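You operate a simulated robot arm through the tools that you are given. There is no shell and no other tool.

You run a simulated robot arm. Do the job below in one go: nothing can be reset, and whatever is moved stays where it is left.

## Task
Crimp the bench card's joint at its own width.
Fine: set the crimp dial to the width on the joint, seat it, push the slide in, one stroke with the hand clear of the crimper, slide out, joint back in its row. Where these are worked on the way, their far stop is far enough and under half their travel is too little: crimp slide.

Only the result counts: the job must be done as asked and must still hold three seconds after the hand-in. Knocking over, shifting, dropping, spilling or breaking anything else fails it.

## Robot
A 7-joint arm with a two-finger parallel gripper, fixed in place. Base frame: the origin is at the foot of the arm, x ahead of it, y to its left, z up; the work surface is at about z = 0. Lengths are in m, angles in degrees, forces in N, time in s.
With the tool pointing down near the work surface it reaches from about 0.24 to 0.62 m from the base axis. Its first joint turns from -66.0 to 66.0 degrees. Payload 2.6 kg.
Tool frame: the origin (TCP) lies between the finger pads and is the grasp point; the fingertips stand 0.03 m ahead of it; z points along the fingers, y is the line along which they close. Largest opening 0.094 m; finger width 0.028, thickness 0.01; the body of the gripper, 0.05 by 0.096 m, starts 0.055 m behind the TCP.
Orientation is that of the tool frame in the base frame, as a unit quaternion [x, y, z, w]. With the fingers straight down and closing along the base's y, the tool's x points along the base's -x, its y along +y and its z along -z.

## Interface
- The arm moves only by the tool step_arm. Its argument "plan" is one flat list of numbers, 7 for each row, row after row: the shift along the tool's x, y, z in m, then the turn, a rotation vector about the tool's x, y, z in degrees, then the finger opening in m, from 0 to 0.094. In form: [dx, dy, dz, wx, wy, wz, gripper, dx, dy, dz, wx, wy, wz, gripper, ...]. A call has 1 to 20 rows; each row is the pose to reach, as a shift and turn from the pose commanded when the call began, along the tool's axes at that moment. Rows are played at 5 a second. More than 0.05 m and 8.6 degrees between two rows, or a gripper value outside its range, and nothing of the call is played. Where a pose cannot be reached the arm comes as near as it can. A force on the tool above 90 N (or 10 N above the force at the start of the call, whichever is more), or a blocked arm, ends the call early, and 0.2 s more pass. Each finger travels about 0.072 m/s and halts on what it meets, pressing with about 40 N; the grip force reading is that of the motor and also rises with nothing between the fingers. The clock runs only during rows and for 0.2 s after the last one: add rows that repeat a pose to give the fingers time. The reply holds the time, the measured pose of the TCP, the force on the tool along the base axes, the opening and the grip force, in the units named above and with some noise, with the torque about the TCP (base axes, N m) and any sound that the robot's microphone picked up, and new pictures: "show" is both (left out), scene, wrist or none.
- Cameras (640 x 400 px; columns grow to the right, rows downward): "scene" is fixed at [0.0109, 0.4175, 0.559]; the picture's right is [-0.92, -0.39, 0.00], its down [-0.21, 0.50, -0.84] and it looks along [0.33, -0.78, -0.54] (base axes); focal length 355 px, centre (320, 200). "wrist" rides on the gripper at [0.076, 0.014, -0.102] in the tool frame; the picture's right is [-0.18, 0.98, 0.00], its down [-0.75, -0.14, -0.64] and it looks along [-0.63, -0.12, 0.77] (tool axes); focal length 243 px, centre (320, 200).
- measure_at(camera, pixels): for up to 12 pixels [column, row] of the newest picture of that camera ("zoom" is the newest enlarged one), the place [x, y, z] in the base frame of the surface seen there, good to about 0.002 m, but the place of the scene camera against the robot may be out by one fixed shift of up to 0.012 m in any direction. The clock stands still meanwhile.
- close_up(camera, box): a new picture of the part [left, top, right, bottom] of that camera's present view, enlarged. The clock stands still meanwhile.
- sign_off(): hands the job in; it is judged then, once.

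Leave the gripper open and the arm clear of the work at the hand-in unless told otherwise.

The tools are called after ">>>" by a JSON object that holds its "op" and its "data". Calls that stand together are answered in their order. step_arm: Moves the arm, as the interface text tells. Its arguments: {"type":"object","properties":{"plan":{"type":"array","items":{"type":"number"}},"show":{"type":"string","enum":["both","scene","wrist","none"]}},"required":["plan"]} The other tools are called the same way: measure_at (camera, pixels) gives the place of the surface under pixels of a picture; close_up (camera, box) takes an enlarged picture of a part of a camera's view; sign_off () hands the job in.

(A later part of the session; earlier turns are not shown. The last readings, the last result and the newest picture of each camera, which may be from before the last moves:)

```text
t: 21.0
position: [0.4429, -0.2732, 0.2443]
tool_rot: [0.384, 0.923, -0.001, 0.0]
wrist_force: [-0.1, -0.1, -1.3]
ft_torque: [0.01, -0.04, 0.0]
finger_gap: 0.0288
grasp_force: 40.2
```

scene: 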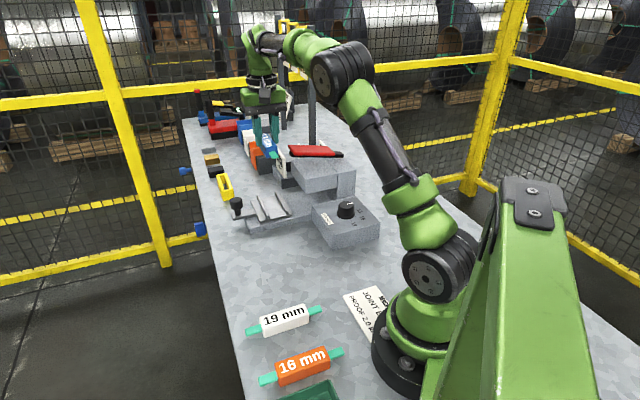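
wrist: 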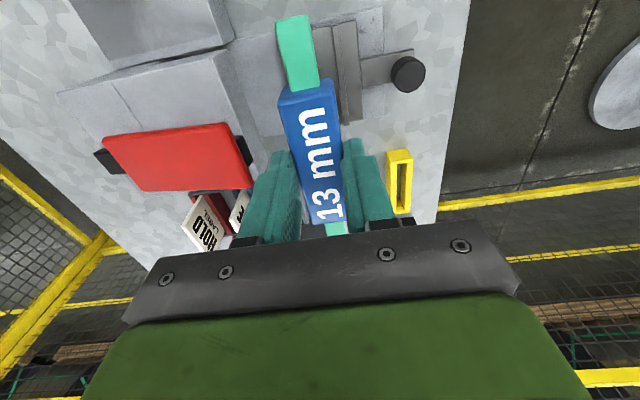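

The joint is now parallel to the ridges. I'll measure the ridges, tray edges and the lever's end from here to check clearances.

>>> {"op": "close_up", "data": {"camera": "wrist", "box": [220, 0, 440, 200]}}

>>> {"op": "measure_at", "data": {"camera": "wrist", "pixels": [[230, 127], [250, 183], [225, 150], [335, 30], [352, 120], [350, 60], [362, 115], [408, 75], [380, 10], [395, 110], [268, 60], [170, 160]]}}

```text
2.00 times, centred on (330, 100) of wrist
```

zoom: 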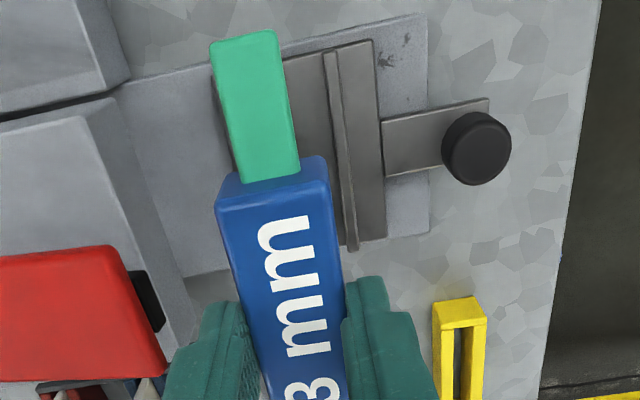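

```text
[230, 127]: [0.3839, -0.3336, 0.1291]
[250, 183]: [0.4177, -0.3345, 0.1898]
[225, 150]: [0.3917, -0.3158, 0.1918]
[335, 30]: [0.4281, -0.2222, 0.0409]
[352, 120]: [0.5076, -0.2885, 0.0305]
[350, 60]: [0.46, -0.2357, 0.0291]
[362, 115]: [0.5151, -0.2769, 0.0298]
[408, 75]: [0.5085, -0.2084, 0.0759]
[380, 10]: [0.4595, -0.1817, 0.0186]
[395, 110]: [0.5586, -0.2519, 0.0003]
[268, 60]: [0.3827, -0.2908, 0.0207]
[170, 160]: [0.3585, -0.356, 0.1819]
```

Lever end is at s ≈ 0.059 along the slide line, and the hand's edge will be at about 0.073, so there's room. I'll lower the joint to about 2 mm above the tray floor (z ≈ 0.029).

>>> {"op": "step_arm", "data": {"plan": [0, 0.0015, 0.04, 0, 0, 0, 0.015, 0, 0.0015, 0.08, 0, 0, 0, 0.015, 0, 0.0015, 0.115, 0, 0, 0, 0.015, 0, 0.0015, 0.145, 0, 0, 0, 0.015, 0, 0.0015, 0.16, 0, 0, 0, 0.015, 0, 0.0015, 0.168, 0, 0, 0, 0.015, 0, 0.0015, 0.168, 0, 0, 0, 0.015], "show": "both"}}

```text
t: 22.6
position: [0.4484, -0.2712, 0.0763]
tool_rot: [0.384, 0.923, 0.001, 0.002]
wrist_force: [-1.8, 1.8, 9.4]
ft_torque: [0.28, 0.35, -0.01]
finger_gap: 0.029
grasp_force: 40.3
```

scene: 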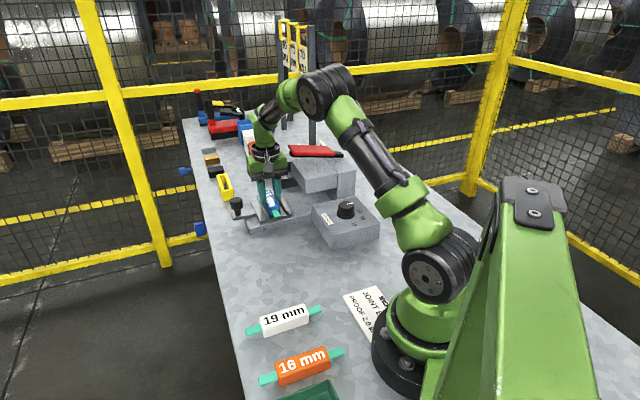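
wrist: 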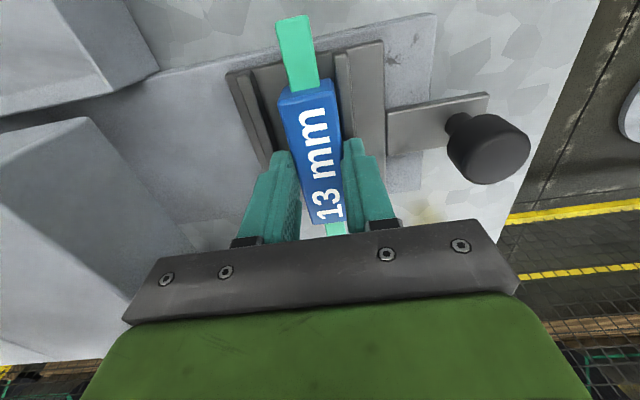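

An upward force of 9 N says the joint has touched down. I'll look closely at whether it sits between the ridges.

>>> {"op": "close_up", "data": {"camera": "wrist", "box": [210, 0, 420, 230]}}

>>> {"op": "close_up", "data": {"camera": "scene", "box": [215, 140, 345, 250]}}

>>> {"op": "measure_at", "data": {"camera": "wrist", "pixels": [[240, 100], [262, 95], [272, 120], [342, 70], [360, 70], [350, 125], [285, 95], [330, 85], [309, 120], [295, 30], [330, 55], [270, 70]]}}

```text
1.74 times, centred on (315, 115) of wrist
```

zoom: 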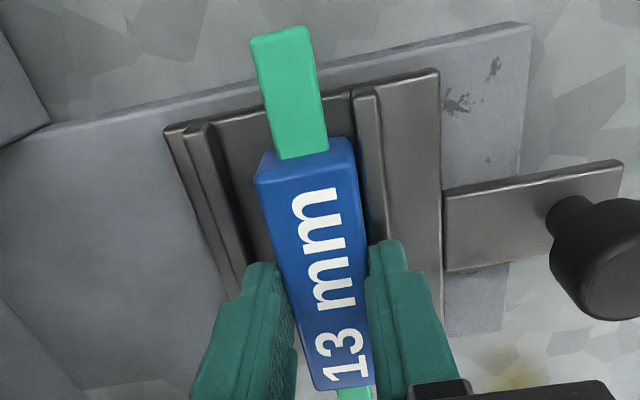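

```text
3.64 times, centred on (280, 195) of scene
```

zoom: 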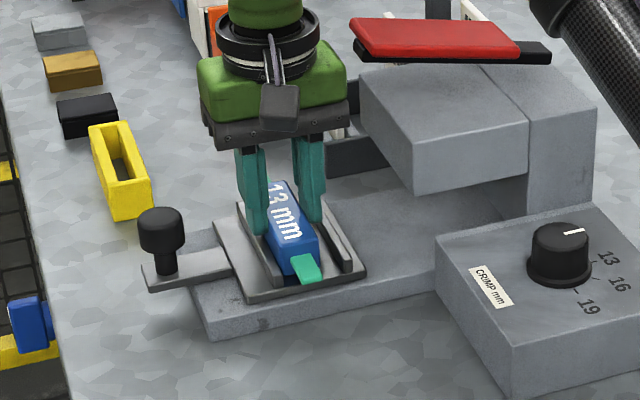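

```text
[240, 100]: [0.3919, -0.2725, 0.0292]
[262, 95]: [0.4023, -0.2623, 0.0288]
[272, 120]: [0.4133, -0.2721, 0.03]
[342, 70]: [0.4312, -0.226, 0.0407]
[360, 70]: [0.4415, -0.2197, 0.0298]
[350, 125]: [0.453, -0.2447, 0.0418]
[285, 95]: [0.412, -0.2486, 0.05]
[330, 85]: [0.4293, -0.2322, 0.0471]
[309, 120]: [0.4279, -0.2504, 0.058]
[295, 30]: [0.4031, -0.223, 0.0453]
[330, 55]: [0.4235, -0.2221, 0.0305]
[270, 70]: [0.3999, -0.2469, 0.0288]
```

It is on the tray floor between the ridges, but close to the outer one (joint centre s ≈ 0.1255, gap centre 0.119). I'll lift 2 mm, shift 5 mm inward, lower and release.

>>> {"op": "step_arm", "data": {"plan": [0, 0, -0.002, 0, 0, 0, 0.015, 0, -0.003, -0.002, 0, 0, 0, 0.015, 0, -0.005, -0.002, 0, 0, 0, 0.015, 0, -0.005, -0.0005, 0, 0, 0, 0.015, 0, -0.005, -0.0005, 0, 0, 0, 0.015], "show": "wrist"}}

```text
t: 23.8
position: [0.4432, -0.2741, 0.0765]
tool_rot: [0.383, 0.924, 0.0, -0.001]
wrist_force: [-2.7, 0.9, 5.2]
ft_torque: [0.04, 0.09, 0.0]
finger_gap: 0.0288
grasp_force: 39.5
```

wrist: 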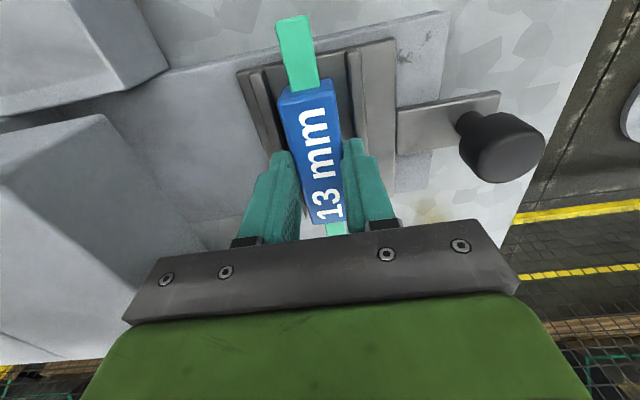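

It now sits centred between the ridges. I'll open the fingers modestly and rise clear.

>>> {"op": "step_arm", "data": {"plan": [0, 0, 0, 0, 0, 0, 0.033, 0, 0, 0, 0, 0, 0, 0.042, 0, 0, 0, 0, 0, 0, 0.046, 0, 0, -0.02, 0, 0, 0, 0.046, 0, 0, -0.05, 0, 0, 0, 0.046, 0, 0, -0.09, 0, 0, 0, 0.046, 0, 0, -0.13, 0, 0, 0, 0.046, 0, 0, -0.165, 0, 0, 0, 0.046, 0, 0, -0.165, 0, 0, 0, 0.046], "show": "both"}}

```text
t: 25.8
position: [0.4389, -0.2744, 0.2415]
tool_rot: [0.384, 0.923, 0.0, 0.0]
wrist_force: [0.4, 0.3, 0.4]
ft_torque: [0.0, 0.03, 0.03]
finger_gap: 0.0459
grasp_force: 0.0
```

scene: 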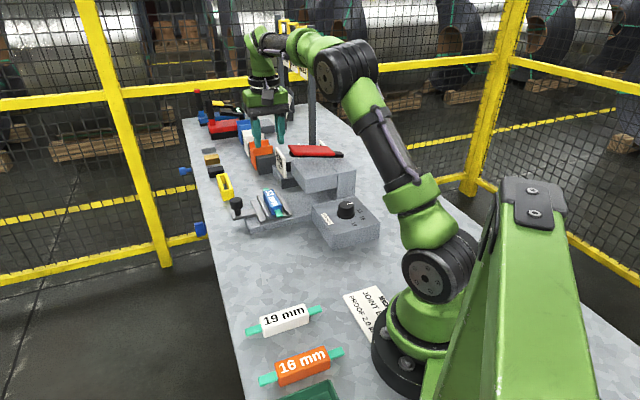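
wrist: 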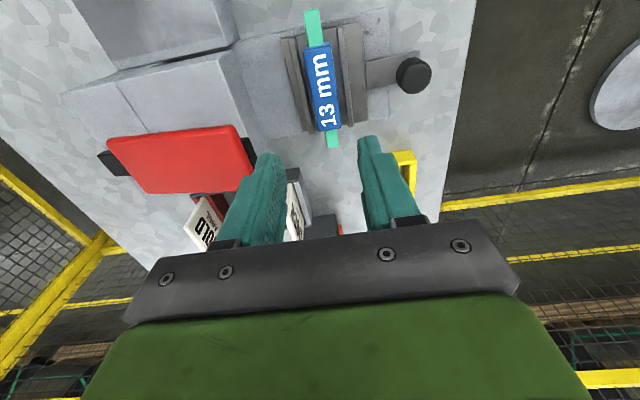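

The joint stays seated. I'll measure the knob, its shaft, and the joint on the tray to plan the push.

>>> {"op": "close_up", "data": {"camera": "wrist", "box": [240, 0, 440, 160]}}

>>> {"op": "measure_at", "data": {"camera": "wrist", "pixels": [[412, 75], [400, 75], [428, 75], [414, 64], [412, 88], [320, 85], [312, 55], [333, 125], [385, 70], [420, 52], [385, 110], [300, 85]]}}

```text
2.50 times, centred on (340, 80) of wrist
```

zoom: 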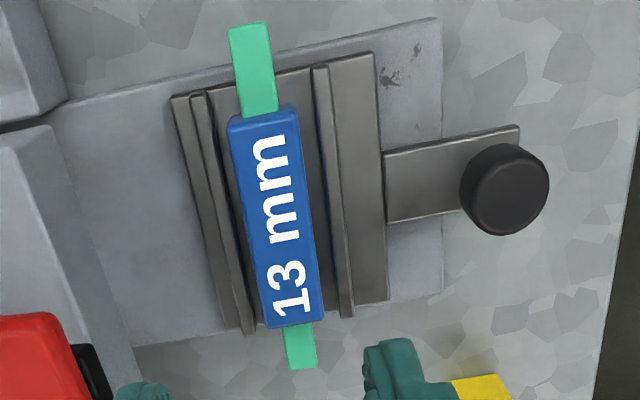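

```text
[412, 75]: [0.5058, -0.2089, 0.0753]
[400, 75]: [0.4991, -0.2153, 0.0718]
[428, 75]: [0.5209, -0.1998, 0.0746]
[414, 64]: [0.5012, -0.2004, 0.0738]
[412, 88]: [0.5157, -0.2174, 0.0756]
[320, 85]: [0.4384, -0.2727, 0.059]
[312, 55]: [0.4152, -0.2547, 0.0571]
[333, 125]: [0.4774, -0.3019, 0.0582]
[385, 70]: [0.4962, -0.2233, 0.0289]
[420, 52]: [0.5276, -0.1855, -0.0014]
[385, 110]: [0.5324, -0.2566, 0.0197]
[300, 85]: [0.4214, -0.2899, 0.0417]
```

Knob centre is at (0.510,-0.207), radius ~0.013, head up to z 0.0755. With closed fingers I'll go outside the knob, to s ≈ 0.255 on the slide line, and descend to z ≈ 0.077.

>>> {"op": "step_arm", "data": {"plan": [0, 0.045, 0, 0, 0, 0, 0.02, 0, 0.09, 0, 0, 0, 0, 0, 0, 0.1365, 0, 0, 0, 0, 0, 0, 0.1365, 0.045, 0, 0, 0, 0, 0, 0.1365, 0.09, 0, 0, 0, 0, 0, 0.1365, 0.13, 0, 0, 0, 0, 0, 0.1365, 0.13, 0, 0, 0, 0], "show": "both"}}

```text
t: 27.4
position: [0.5389, -0.1797, 0.1124]
tool_rot: [0.383, 0.924, 0.001, 0.0]
wrist_force: [0.8, -0.2, -0.6]
ft_torque: [-0.04, -0.02, 0.01]
finger_gap: 0.0
grasp_force: 32.9
```

scene: 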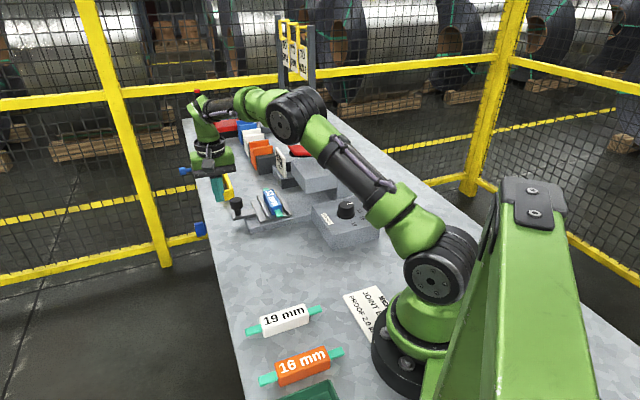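
wrist: 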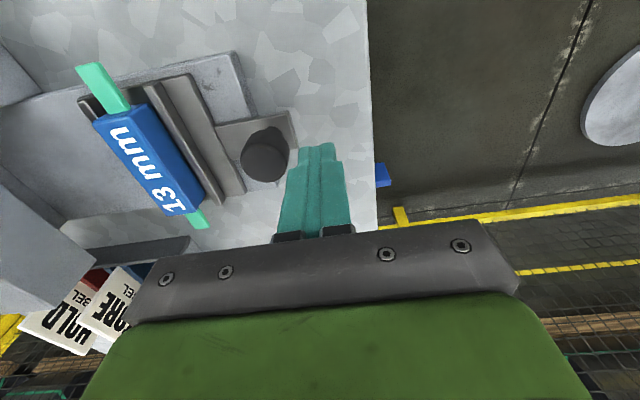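

I'm outside the knob. I'll descend 35 mm so the tips are beside the knob head, then begin pushing inward along the slide line in small steps.

>>> {"op": "step_arm", "data": {"plan": [0, 0, 0.02, 0, 0, 0, 0, 0, 0, 0.035, 0, 0, 0, 0, 0, -0.01, 0.035, 0, 0, 0, 0, 0, -0.018, 0.035, 0, 0, 0, 0, 0, -0.025, 0.035, 0, 0, 0, 0, 0, -0.032, 0.035, 0, 0, 0, 0, 0, -0.039, 0.035, 0, 0, 0, 0, 0, -0.046, 0.035, 0, 0, 0, 0], "show": "both"}}

```text
t: 29.2
position: [0.5069, -0.2112, 0.077]
tool_rot: [0.383, 0.924, 0.0, 0.001]
wrist_force: [1.4, -0.2, -0.7]
ft_torque: [0.04, -0.04, 0.03]
finger_gap: 0.0
grasp_force: 33.5
```

scene: 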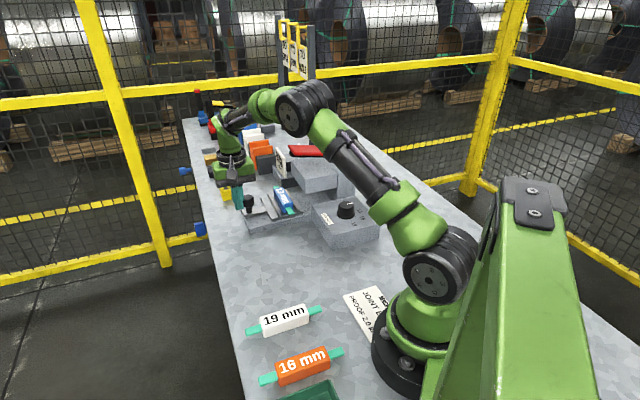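
wrist: 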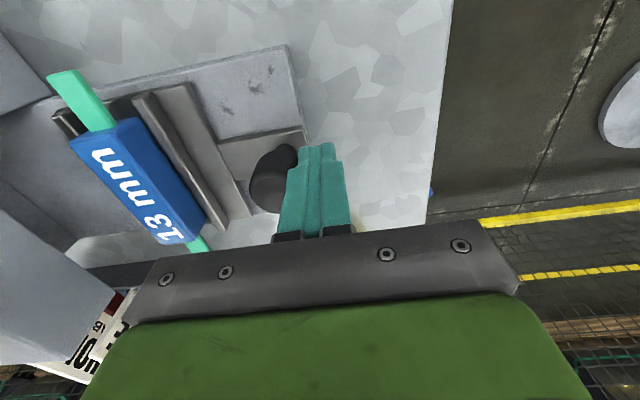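

The slide is moving freely with the joint riding on it. I'll continue slowly.

>>> {"op": "step_arm", "data": {"plan": [0, -0.006, 0, 0, 0, 0, 0, 0, -0.012, 0, 0, 0, 0, 0, 0, -0.018, 0, 0, 0, 0, 0, 0, -0.024, 0, 0, 0, 0, 0, 0, -0.03, 0, 0, 0, 0, 0, 0, -0.036, 0, 0, 0, 0, 0, 0, -0.042, 0, 0, 0, 0, 0, 0, -0.048, 0, 0, 0, 0, 0], "show": "both"}}

```text
t: 31.0
position: [0.4726, -0.2447, 0.0776]
tool_rot: [0.383, 0.924, 0.0, 0.002]
wrist_force: [4.2, -4.0, 6.4]
ft_torque: [-0.04, 0.04, 0.04]
finger_gap: 0.0
grasp_force: 33.0
```

scene: 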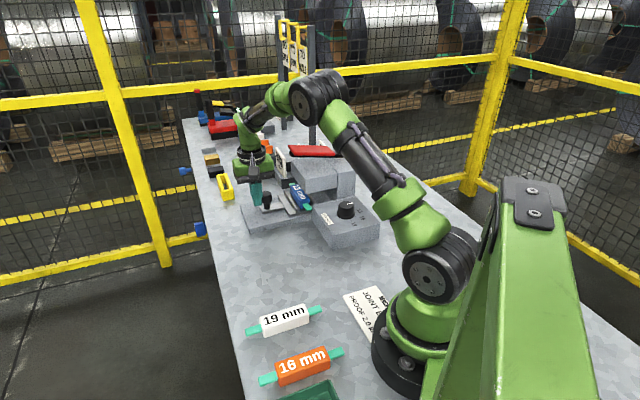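
wrist: 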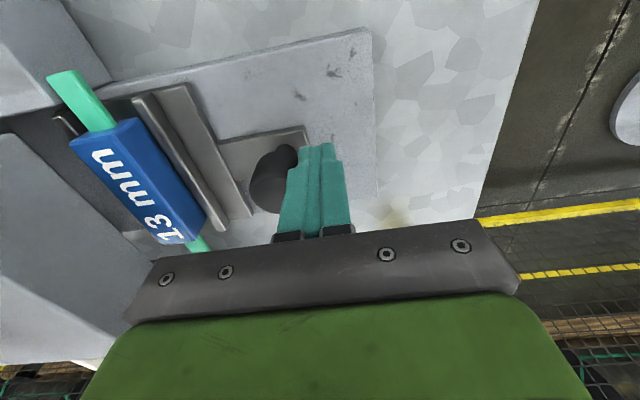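

About 76 mm of travel so far; the joint is entering under the head. Continuing in finer steps until it stops.

>>> {"op": "step_arm", "data": {"plan": [0, -0.005, 0, 0, 0, 0, 0, 0, -0.01, 0, 0, 0, 0, 0, 0, -0.015, 0, 0, 0, 0, 0, 0, -0.02, 0, 0, 0, 0, 0, 0, -0.025, 0, 0, 0, 0, 0, 0, -0.03, 0, 0, 0, 0, 0], "show": "both"}}

```text
t: 32.4
position: [0.4524, -0.2665, 0.0774]
tool_rot: [0.383, 0.924, 0.001, -0.001]
wrist_force: [-0.1, 2.5, 2.1]
ft_torque: [0.03, -0.03, -0.04]
finger_gap: 0.0
grasp_force: 33.1
```

scene: 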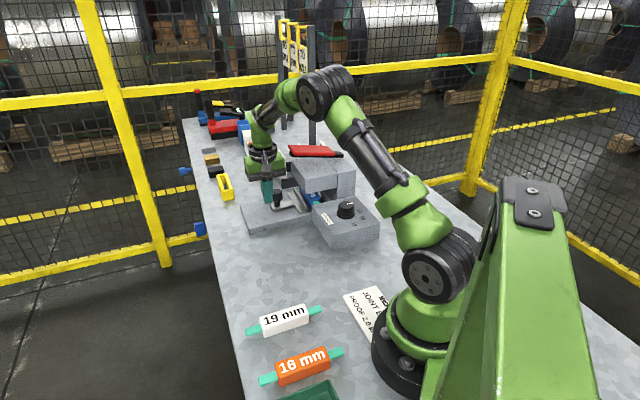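
wrist: 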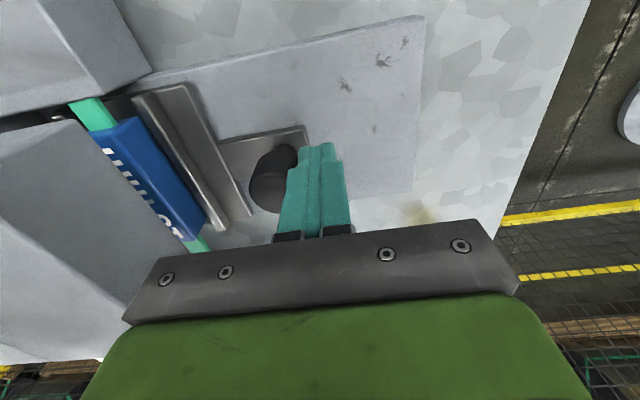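

Travel is now ~105 mm with no stop felt yet. I'll push on in 4 mm steps, keeping the hand clear of the lever end.

>>> {"op": "step_arm", "data": {"plan": [0, -0.004, 0, 0, 0, 0, 0, 0, -0.008, 0, 0, 0, 0, 0, 0, -0.012, 0, 0, 0, 0, 0, 0, -0.012, 0, 0, 0, 0, 0], "show": "both"}}

```text
t: 33.4
position: [0.4447, -0.274, 0.0779]
tool_rot: [0.383, 0.924, 0.0, 0.0]
wrist_force: [-0.6, 0.8, 0.5]
ft_torque: [-0.04, 0.0, 0.02]
finger_gap: 0.0
grasp_force: 32.6
```

scene: 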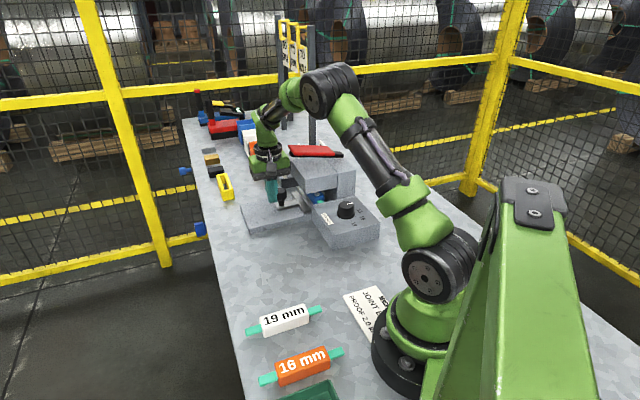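
wrist: 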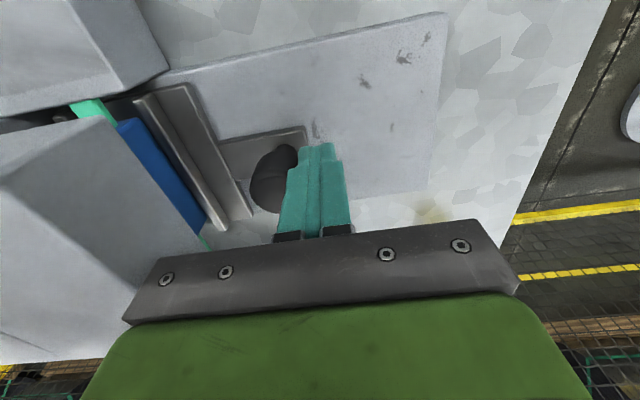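

Still no stop, at ~116 mm. I'll look at the gap between hand and lever/head, and how far in the joint is.

>>> {"op": "close_up", "data": {"camera": "scene", "box": [230, 120, 370, 230]}}

>>> {"op": "measure_at", "data": {"camera": "scene", "pixels": [[291, 152], [289, 148], [290, 165], [285, 175], [293, 172], [313, 195], [318, 200], [284, 200], [300, 195], [280, 165]]}}

```text
3.64 times, centred on (300, 175) of scene
```

zoom: 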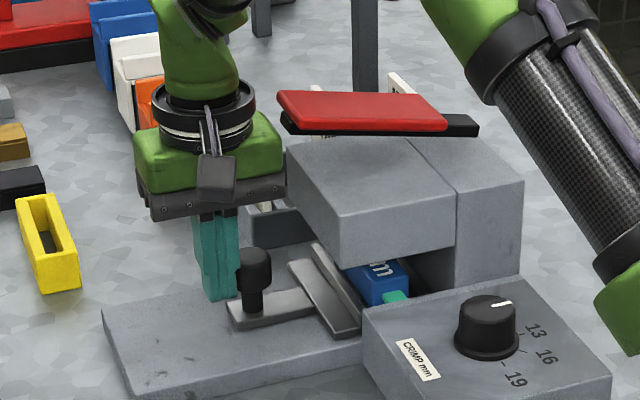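

```text
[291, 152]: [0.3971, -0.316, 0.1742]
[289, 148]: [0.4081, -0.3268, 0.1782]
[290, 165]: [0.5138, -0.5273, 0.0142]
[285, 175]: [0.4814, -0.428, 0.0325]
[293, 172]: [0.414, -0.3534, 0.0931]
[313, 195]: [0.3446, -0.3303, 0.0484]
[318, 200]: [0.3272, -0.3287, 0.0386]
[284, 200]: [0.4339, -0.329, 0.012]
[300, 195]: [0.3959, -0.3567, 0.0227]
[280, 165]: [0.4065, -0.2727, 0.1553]
```

The hand is near the lever, and the slide can go further. I'll measure the column/head seam and the tray to estimate the remaining travel.

>>> {"op": "measure_at", "data": {"camera": "zoom", "pixels": [[454, 192], [417, 142], [465, 260], [435, 265], [440, 300], [290, 180], [345, 250], [350, 325], [320, 245], [480, 120], [255, 255], [285, 125]]}}

```text
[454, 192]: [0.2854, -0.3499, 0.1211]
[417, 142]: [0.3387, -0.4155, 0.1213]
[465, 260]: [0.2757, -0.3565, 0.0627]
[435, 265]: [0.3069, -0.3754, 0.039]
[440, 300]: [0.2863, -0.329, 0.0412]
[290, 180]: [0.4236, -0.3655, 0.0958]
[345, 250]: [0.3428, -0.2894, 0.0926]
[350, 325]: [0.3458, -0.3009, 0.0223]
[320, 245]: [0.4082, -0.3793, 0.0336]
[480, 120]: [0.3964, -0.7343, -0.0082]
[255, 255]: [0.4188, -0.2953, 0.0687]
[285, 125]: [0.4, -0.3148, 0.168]
```

The column face is at s ≈ -0.052 and the tray's inner edge is near -0.034, so up to ~18 mm remains. I'll back off, open the fingers to 0.06, and push with the inner finger's outer face to keep the hand body away from the lever.

>>> {"op": "step_arm", "data": {"plan": [0, 0.02, 0, 0, 0, 0, 0, 0, 0.06, 0, 0, 0, 0, 0.02, 0, 0.062, 0, 0, 0, 0, 0.06, 0, 0.062, 0, 0, 0, 0, 0.06, 0, 0.05, 0, 0, 0, 0, 0.06, 0, 0.04, 0, 0, 0, 0, 0.06, 0, 0.034, 0, 0, 0, 0, 0.06, 0, 0.028, 0, 0, 0, 0, 0.06, 0, 0.024, 0, 0, 0, 0, 0.06, 0, 0.02, 0, 0, 0, 0, 0.06, 0, 0.02, 0, 0, 0, 0, 0.06], "show": "both"}}

```text
t: 35.8
position: [0.4607, -0.2555, 0.0774]
tool_rot: [0.378, 0.926, 0.004, 0.002]
wrist_force: [35.4, 9.8, -8.9]
ft_torque: [0.24, -0.22, 0.7]
finger_gap: 0.0415
grasp_force: 0.1
```

scene: 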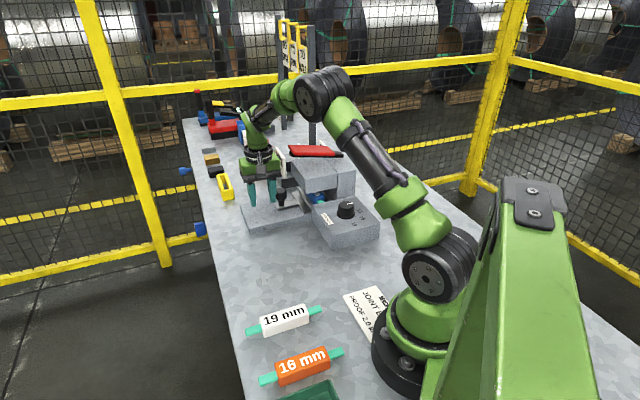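
wrist: 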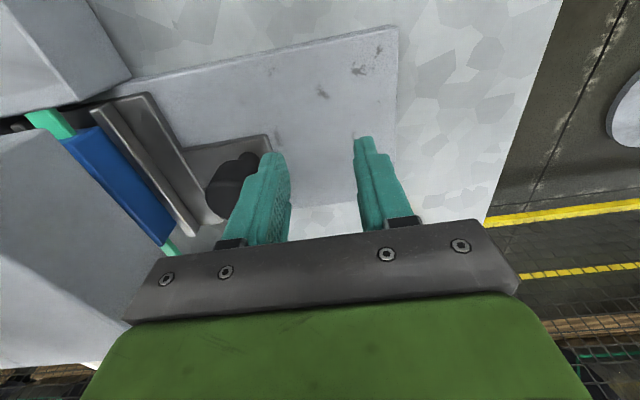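

The fingers were pressed back (gap 0.0415) and the slide pushed back with ~35 N, so it seems to be at its far stop. To confirm, I'll back off, close the fingers, and press squarely a few millimetres past the earlier spot.

>>> {"op": "step_arm", "data": {"plan": [0, 0.02, 0, 0, 0, 0, 0.05, 0, 0.04, 0, 0, 0, 0, 0.02, 0, 0.04, 0, 0, 0, 0, 0, 0, 0.04, 0, 0, 0, 0, 0, 0, 0.02, 0, 0, 0, 0, 0, 0, 0, 0, 0, 0, 0, 0, 0, -0.014, 0, 0, 0, 0, 0, 0, -0.018, 0, 0, 0, 0, 0, 0, -0.021, 0, 0, 0, 0, 0, 0, -0.023, 0, 0, 0, 0, 0], "show": "both"}}

```text
t: 38.0
position: [0.444, -0.2739, 0.0777]
tool_rot: [0.381, 0.924, 0.001, 0.002]
wrist_force: [14.1, 1.3, -6.0]
ft_torque: [0.06, -0.09, 0.05]
finger_gap: 0.0
grasp_force: 33.1
```

scene: 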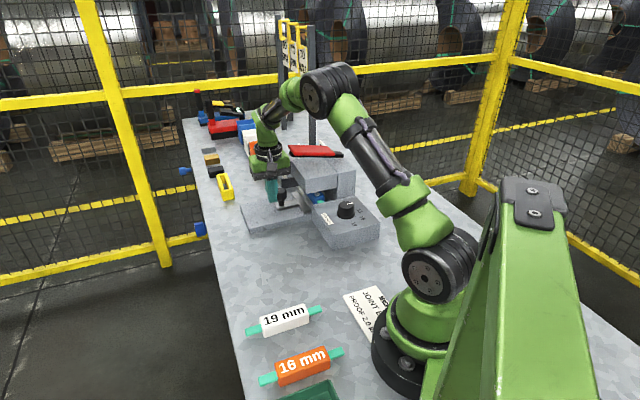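
wrist: 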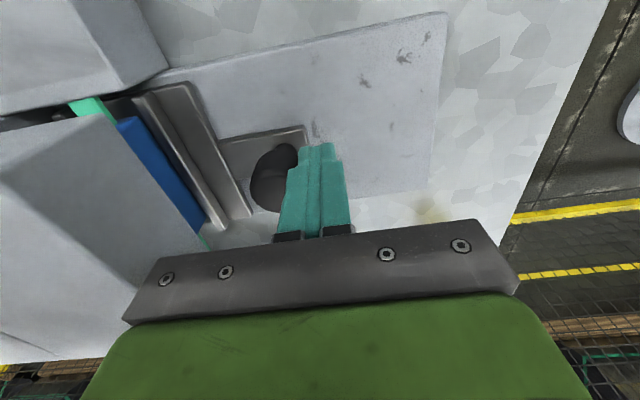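

Pressing 14 N moved it hardly at all, so the slide is at its far stop. I'll back off, rise and move above the free end of the red lever (s ≈ 0.045), not touching it yet.

>>> {"op": "step_arm", "data": {"plan": [0, 0.02, 0, 0, 0, 0, 0, 0, 0.04, 0, 0, 0, 0, 0, 0, 0.04, -0.05, 0, 0, 0, 0, 0, 0.04, -0.1, 0, 0, 0, 0, 0, 0.04, -0.15, 0, 0, 0, 0, 0, 0.04, -0.19, 0, 0, 0, 0, 0, 0, -0.19, 0, 0, 0, 0, 0, -0.04, -0.19, 0, 0, 0, 0, 0, -0.073, -0.19, 0, 0, 0, 0, 0, -0.073, -0.19, 0, 0, 0, 0], "show": "both"}}

```text
t: 40.2
position: [0.3889, -0.327, 0.2629]
tool_rot: [0.382, 0.924, 0.0, 0.0]
wrist_force: [0.0, -0.5, -0.1]
ft_torque: [0.0, 0.02, -0.03]
finger_gap: 0.0
grasp_force: 33.1
```

scene: 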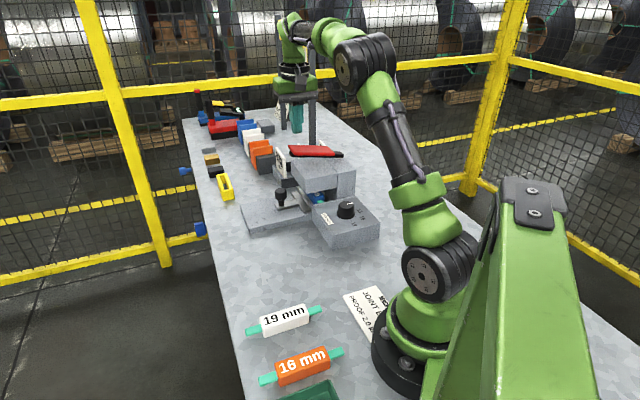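
wrist: 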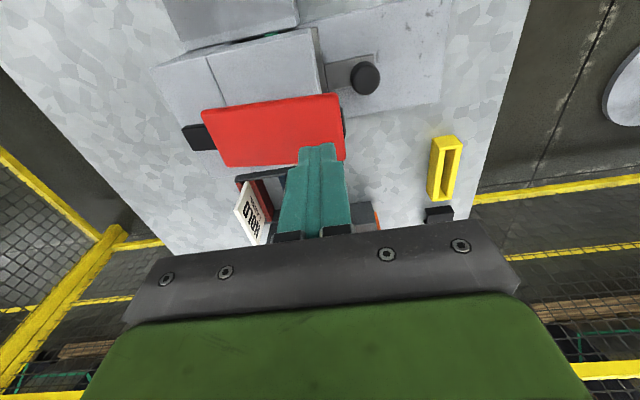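

I'm above the lever. I'll measure the lever's corners, and check the crimper and slide in close-up before pressing.

>>> {"op": "measure_at", "data": {"camera": "wrist", "pixels": [[336, 98], [341, 158], [206, 114], [225, 163], [300, 120], [342, 128], [190, 140], [363, 77], [330, 75], [315, 40]]}}

>>> {"op": "close_up", "data": {"camera": "scene", "box": [230, 120, 390, 250]}}

>>> {"op": "close_up", "data": {"camera": "wrist", "box": [170, 20, 400, 180]}}

```text
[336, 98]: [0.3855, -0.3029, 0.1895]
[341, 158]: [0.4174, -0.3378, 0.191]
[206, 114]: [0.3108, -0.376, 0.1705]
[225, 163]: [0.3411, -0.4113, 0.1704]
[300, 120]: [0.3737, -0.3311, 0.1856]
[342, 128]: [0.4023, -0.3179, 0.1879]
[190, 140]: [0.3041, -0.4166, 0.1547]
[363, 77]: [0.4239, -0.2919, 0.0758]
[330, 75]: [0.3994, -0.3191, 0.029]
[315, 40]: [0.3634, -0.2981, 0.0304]
```

```text
3.08 times, centred on (310, 185) of scene
```

zoom: 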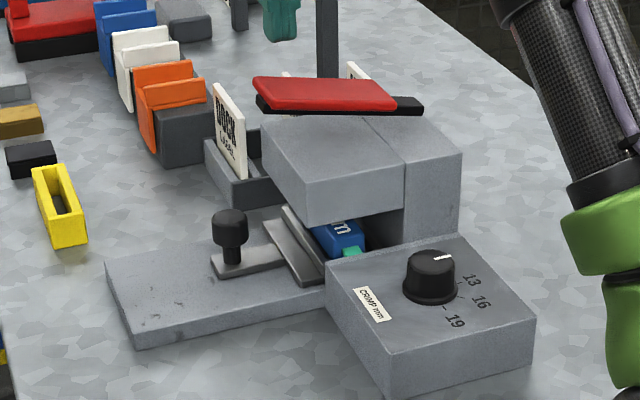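

```text
2.50 times, centred on (285, 100) of wrist
```

zoom: 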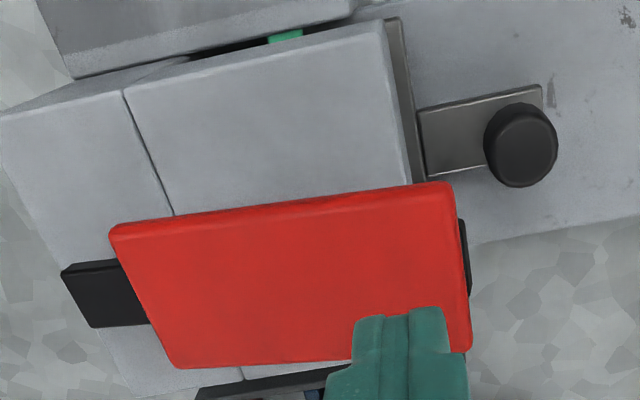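

Lever: free end at s ≈ 0.058, z 0.191; slide knob now at s ≈ 0.093, which is 120 mm in. With closed fingers I'll press down on the red plate near its free end, in small steps.

>>> {"op": "step_arm", "data": {"plan": [0, 0, 0.03, 0, 0, 0, 0, 0, 0, 0.042, 0, 0, 0, 0, 0, 0, 0.048, 0, 0, 0, 0, 0, 0, 0.054, 0, 0, 0, 0, 0, 0, 0.06, 0, 0, 0, 0, 0, 0, 0.066, 0, 0, 0, 0], "show": "both"}}

```text
t: 41.6
position: [0.3923, -0.3272, 0.1998]
tool_rot: [0.383, 0.924, 0.001, 0.0]
wrist_force: [0.6, 4.2, 3.8]
ft_torque: [0.1, -0.06, -0.02]
finger_gap: 0.0
grasp_force: 32.8
```

scene: 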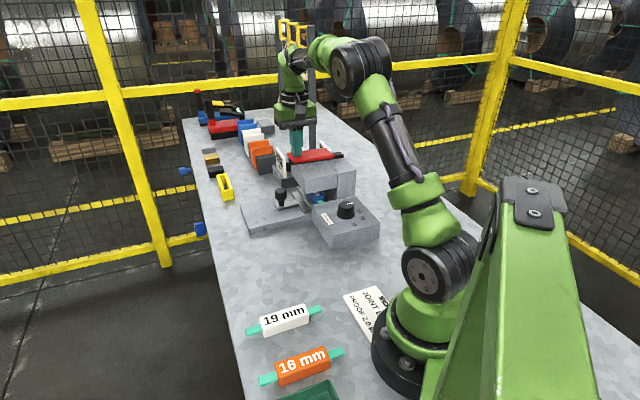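
wrist: 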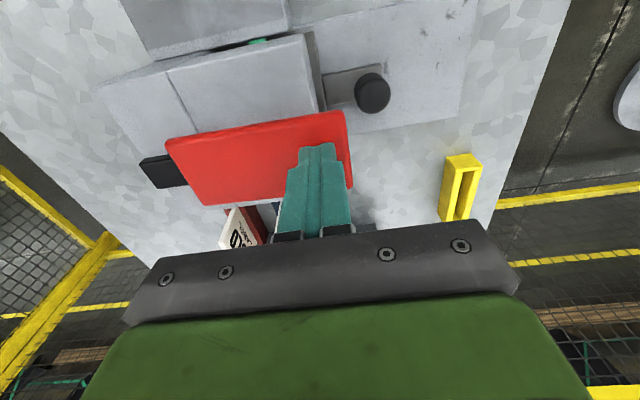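

The lever is going down with ~4 N. I'll continue.

>>> {"op": "step_arm", "data": {"plan": [0, 0, 0.006, 0, 0, 0, 0, 0, 0, 0.012, 0, 0, 0, 0, 0, 0, 0.018, 0, 0, 0, 0, 0, 0, 0.024, 0, 0, 0, 0, 0, 0, 0.028, 0, 0, 0, 0, 0, 0, 0.032, 0, 0, 0, 0], "show": "both"}}

```text
t: 43.0
position: [0.3902, -0.3284, 0.1699]
tool_rot: [0.384, 0.923, 0.0, 0.001]
wrist_force: [-3.7, 11.6, 24.4]
ft_torque: [0.24, 0.26, -0.1]
finger_gap: 0.0
grasp_force: 32.9
```

scene: 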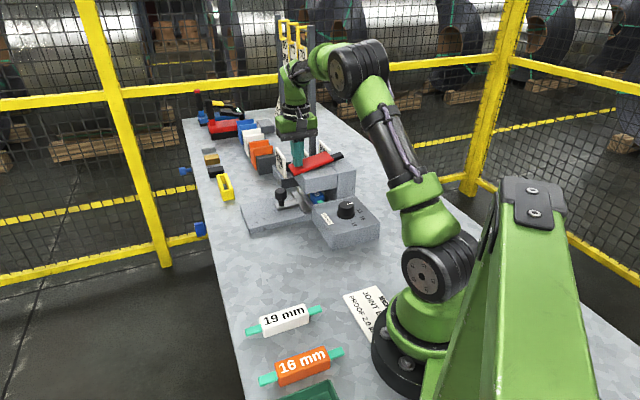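
wrist: 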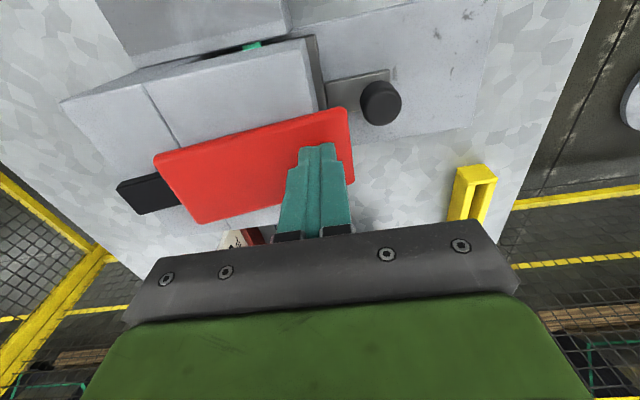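

Force jumped to 24 N and the arm lags its command by ~5 mm, so the lever looks to be at its bottom stop. I'll press 4 mm more to be sure the stroke is complete.

>>> {"op": "step_arm", "data": {"plan": [0, 0, 0.002, 0, 0, 0, 0, 0, 0, 0.004, 0, 0, 0, 0, 0, 0, 0.004, 0, 0, 0, 0], "show": "scene"}}

```text
t: 43.8
position: [0.391, -0.3295, 0.17]
tool_rot: [0.383, 0.924, -0.001, 0.005]
wrist_force: [-7.8, 15.3, 45.8]
ft_torque: [0.28, 0.66, -0.21]
finger_gap: 0.0003
grasp_force: 33.3
```

scene: 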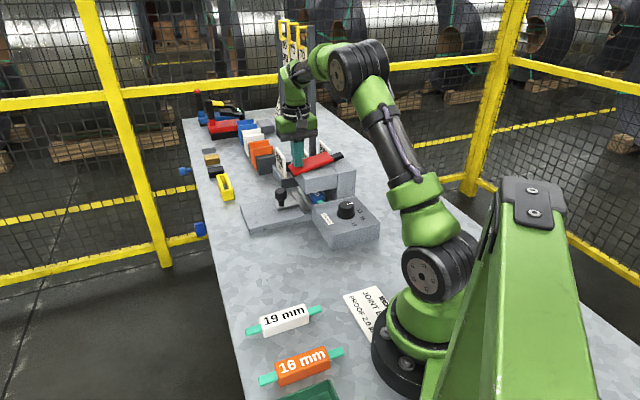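

It's at the stop (46 N, no movement). I'll lift straight up smoothly, once, so the lever returns.

>>> {"op": "step_arm", "data": {"plan": [0, 0, -0.01, 0, 0, 0, 0, 0, 0, -0.03, 0, 0, 0, 0, 0, 0, -0.06, 0, 0, 0, 0, 0, 0, -0.1, 0, 0, 0, 0, 0, 0, -0.13, 0, 0, 0, 0, 0, 0, -0.13, 0, 0, 0, 0], "show": "both"}}

```text
t: 45.2
position: [0.3905, -0.3292, 0.2954]
tool_rot: [0.383, 0.924, 0.001, 0.0]
wrist_force: [0.4, 0.3, -0.4]
ft_torque: [-0.03, -0.03, 0.01]
finger_gap: 0.0
grasp_force: 33.6
```

scene: 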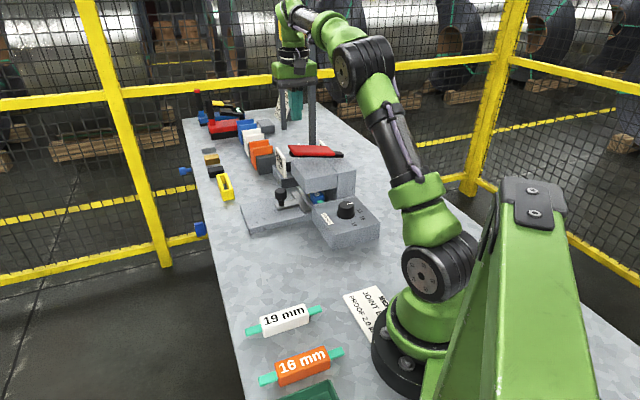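
wrist: 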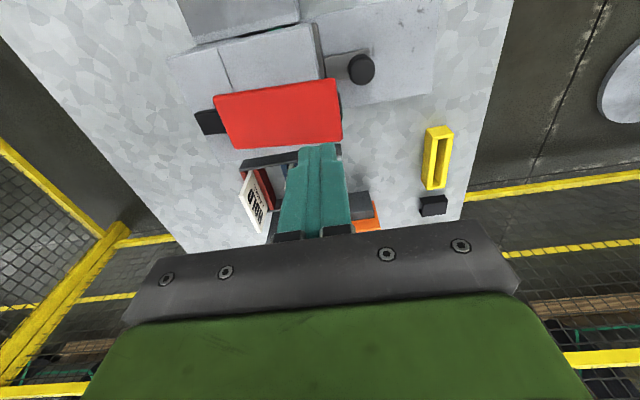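

The lever appears to have returned. I'll verify its height and look at the crimper and the joint.

>>> {"op": "close_up", "data": {"camera": "scene", "box": [230, 120, 390, 250]}}

>>> {"op": "measure_at", "data": {"camera": "wrist", "pixels": [[336, 84], [338, 135], [222, 100], [361, 68], [345, 75], [205, 120]]}}

```text
3.08 times, centred on (310, 185) of scene
```

zoom: 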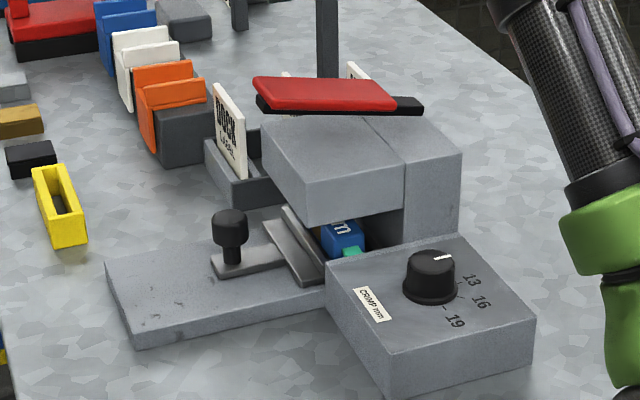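

```text
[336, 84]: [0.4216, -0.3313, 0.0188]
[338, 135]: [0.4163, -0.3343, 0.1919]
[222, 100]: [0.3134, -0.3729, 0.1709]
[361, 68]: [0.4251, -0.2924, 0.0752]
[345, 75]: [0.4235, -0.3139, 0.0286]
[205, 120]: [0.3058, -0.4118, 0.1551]
```

The lever is back at its rest height, and a brass crimp band is now visible by the joint at about (312,235) of the zoom. Knob is at s ≈ 0.093. To pull the slide out I'll open wide, move to s ≈ 0.135 on the slide line and come down with the tips at z ≈ 0.085, just above the knob.

>>> {"op": "step_arm", "data": {"plan": [0, 0.045, 0, 0, 0, 0, 0.03, 0, 0.0917, 0, 0, 0, 0, 0.06, 0, 0.0917, 0, 0, 0, 0, 0.09, 0, 0.0917, 0.045, 0, 0, 0, 0.09, 0, 0.0917, 0.09, 0, 0, 0, 0.09, 0, 0.0917, 0.135, 0, 0, 0, 0.09, 0, 0.0917, 0.17, 0, 0, 0, 0.09, 0, 0.0917, 0.178, 0, 0, 0, 0.09, 0, 0.0917, 0.178, 0, 0, 0, 0.09], "show": "both"}}

```text
t: 47.2
position: [0.4574, -0.264, 0.1151]
tool_rot: [0.383, 0.924, 0.0, 0.0]
wrist_force: [0.2, -0.1, 1.3]
ft_torque: [0.0, 0.02, -0.01]
finger_gap: 0.09
grasp_force: 0.0
```

scene: 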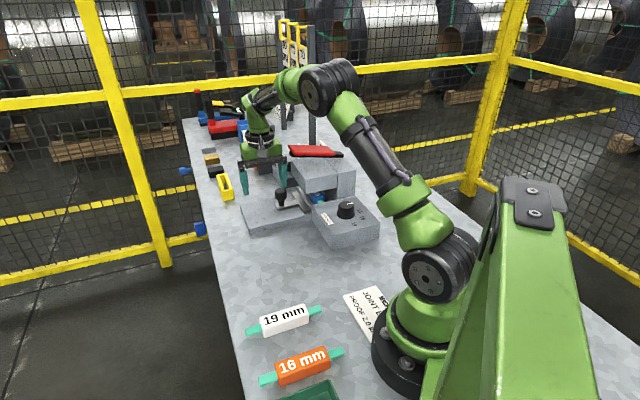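
wrist: 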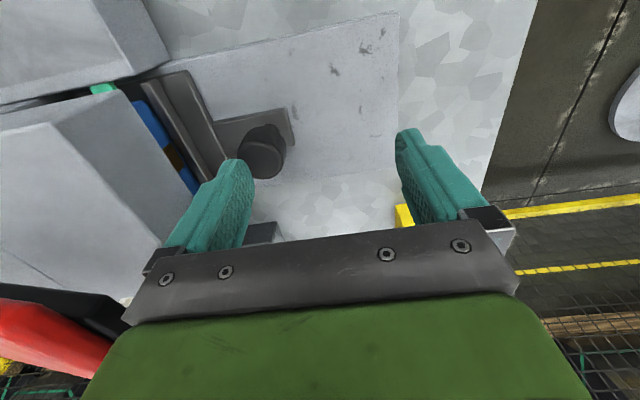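

The tips are above knob height. I'll measure the knob and the inner finger tip.

>>> {"op": "measure_at", "data": {"camera": "wrist", "pixels": [[258, 155], [240, 150], [280, 150], [262, 135], [262, 175], [235, 170], [245, 185], [60, 330], [110, 330], [170, 150]]}}

>>> {"op": "close_up", "data": {"camera": "wrist", "box": [60, 60, 320, 250]}}

```text
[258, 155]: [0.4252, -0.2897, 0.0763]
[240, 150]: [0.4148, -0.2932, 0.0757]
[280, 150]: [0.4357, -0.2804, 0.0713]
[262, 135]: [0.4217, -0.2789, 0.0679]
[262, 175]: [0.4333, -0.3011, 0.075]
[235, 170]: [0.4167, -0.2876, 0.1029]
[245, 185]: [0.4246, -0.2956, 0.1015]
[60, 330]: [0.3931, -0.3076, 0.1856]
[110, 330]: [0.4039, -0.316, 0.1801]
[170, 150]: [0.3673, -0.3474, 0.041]
```

```text
2.11 times, centred on (190, 155) of wrist
```

zoom: 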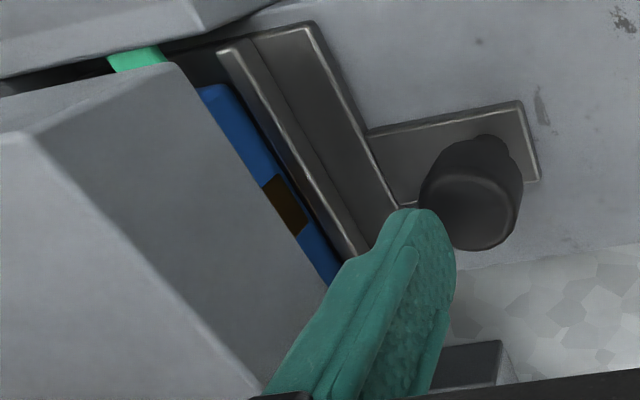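

The joint shows a brown crimp band. The inner finger's face is at s ≈ 0.091 and the knob's inner rim at ≈ 0.085. I'll shift 14 mm inward, descend 37 mm behind the knob, and start pulling outward slowly.

>>> {"op": "step_arm", "data": {"plan": [0, -0.007, 0, 0, 0, 0, 0.09, 0, -0.0142, 0, 0, 0, 0, 0.09, 0, -0.0142, 0, 0, 0, 0, 0.09, 0, -0.0142, 0.018, 0, 0, 0, 0.09, 0, -0.0142, 0.037, 0, 0, 0, 0.09, 0, -0.0142, 0.037, 0, 0, 0, 0.09], "show": "both"}}

```text
t: 48.6
position: [0.4456, -0.2735, 0.0797]
tool_rot: [0.384, 0.924, 0.0, 0.0]
wrist_force: [0.1, -0.3, 0.0]
ft_torque: [-0.01, 0.02, -0.02]
finger_gap: 0.09
grasp_force: 0.1
```

scene: 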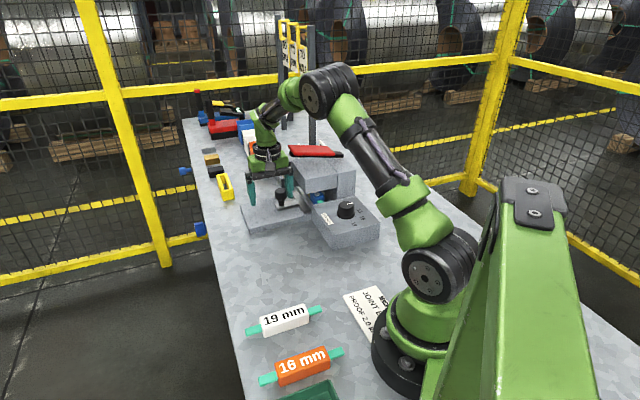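
wrist: 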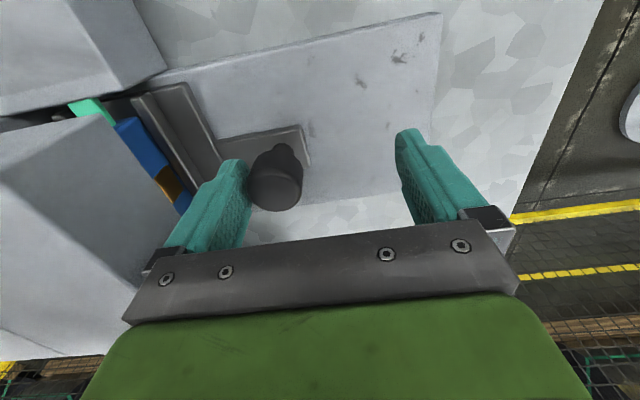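

The inner finger is behind the knob with no contact force. Now I'll pull outward.

>>> {"op": "step_arm", "data": {"plan": [0, 0.006, 0, 0, 0, 0, 0.09, 0, 0.012, 0, 0, 0, 0, 0.09, 0, 0.018, 0, 0, 0, 0, 0.09, 0, 0.025, 0, 0, 0, 0, 0.09, 0, 0.032, 0, 0, 0, 0, 0.09, 0, 0.039, 0, 0, 0, 0, 0.09, 0, 0.046, 0, 0, 0, 0, 0.09, 0, 0.053, 0, 0, 0, 0, 0.09, 0, 0.06, 0, 0, 0, 0, 0.09], "show": "both"}}

```text
t: 50.6
position: [0.4882, -0.2307, 0.0807]
tool_rot: [0.382, 0.924, 0.0, 0.0]
wrist_force: [-1.0, -0.6, -0.2]
ft_torque: [-0.01, 0.02, 0.02]
finger_gap: 0.0905
grasp_force: 0.6
```

scene: 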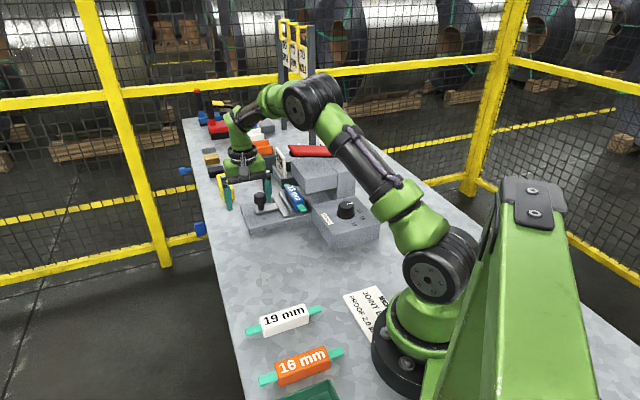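
wrist: 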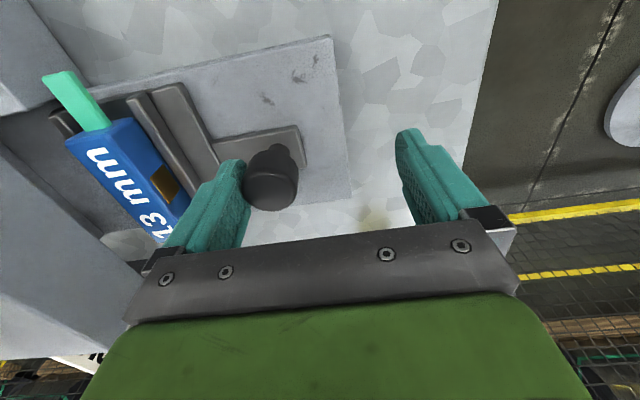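

The slide is coming out with the joint. I'll continue to its outer end.

>>> {"op": "step_arm", "data": {"plan": [0, 0.007, 0, 0, 0, 0, 0.09, 0, 0.014, 0, 0, 0, 0, 0.09, 0, 0.021, 0, 0, 0, 0, 0.09, 0, 0.028, 0, 0, 0, 0, 0.09, 0, 0.035, 0, 0, 0, 0, 0.09, 0, 0.042, 0, 0, 0, 0, 0.09, 0, 0.049, 0, 0, 0, 0, 0.09, 0, 0.055, 0, 0, 0, 0, 0.09, 0, 0.06, 0, 0, 0, 0, 0.09, 0, 0.064, 0, 0, 0, 0, 0.09, 0, 0.067, 0, 0, 0, 0, 0.09], "show": "both"}}

```text
t: 53.0
position: [0.5333, -0.1849, 0.0806]
tool_rot: [0.383, 0.924, -0.001, 0.0]
wrist_force: [-5.8, -3.1, 2.3]
ft_torque: [-0.07, 0.09, -0.03]
finger_gap: 0.0927
grasp_force: 2.9
```

scene: 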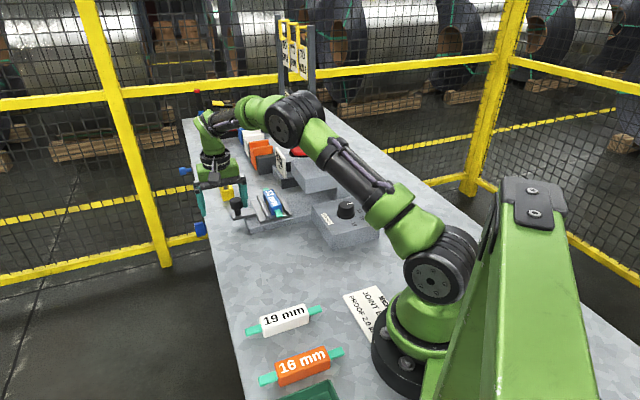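
wrist: 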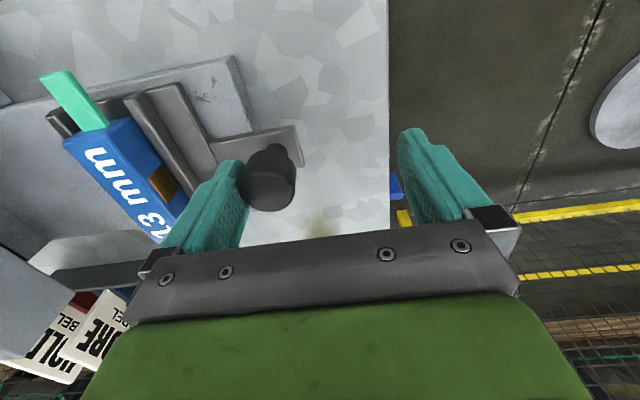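

Force and finger gap show the slide is at its outer stop again. I'll relax 5 mm inward to free the finger and lift to a safe height.

>>> {"op": "step_arm", "data": {"plan": [0, -0.005, 0, 0, 0, 0, 0.09, 0, -0.006, 0, 0, 0, 0, 0.09, 0, -0.006, -0.03, 0, 0, 0, 0.09, 0, -0.006, -0.07, 0, 0, 0, 0.09, 0, -0.006, -0.115, 0, 0, 0, 0.09, 0, -0.006, -0.16, 0, 0, 0, 0.07, 0, -0.05, -0.16, 0, 0, 0, 0.06, 0, -0.09, -0.16, 0, 0, 0, 0.06, 0, -0.125, -0.16, 0, 0, 0, 0.06, 0, -0.125, -0.16, 0, 0, 0, 0.06], "show": "both"}}

```text
t: 55.2
position: [0.4439, -0.2712, 0.2418]
tool_rot: [0.383, 0.924, 0.0, 0.0]
wrist_force: [-0.5, -0.3, 0.2]
ft_torque: [0.01, 0.0, -0.04]
finger_gap: 0.0599
grasp_force: 0.0
```

scene: 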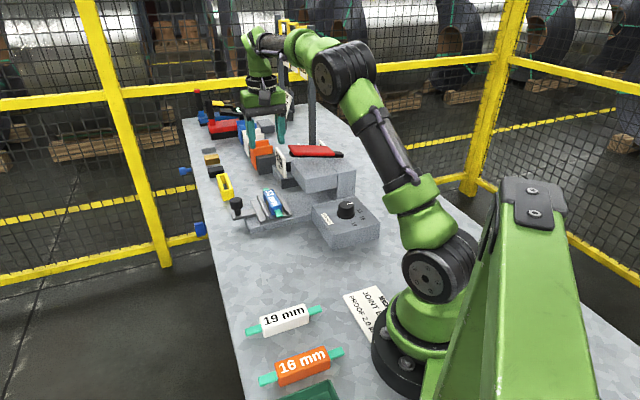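
wrist: 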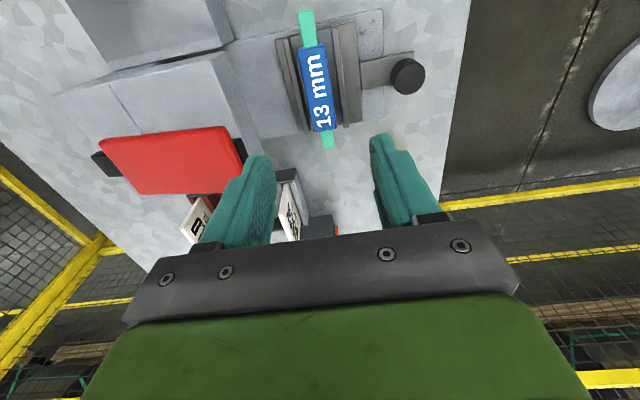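

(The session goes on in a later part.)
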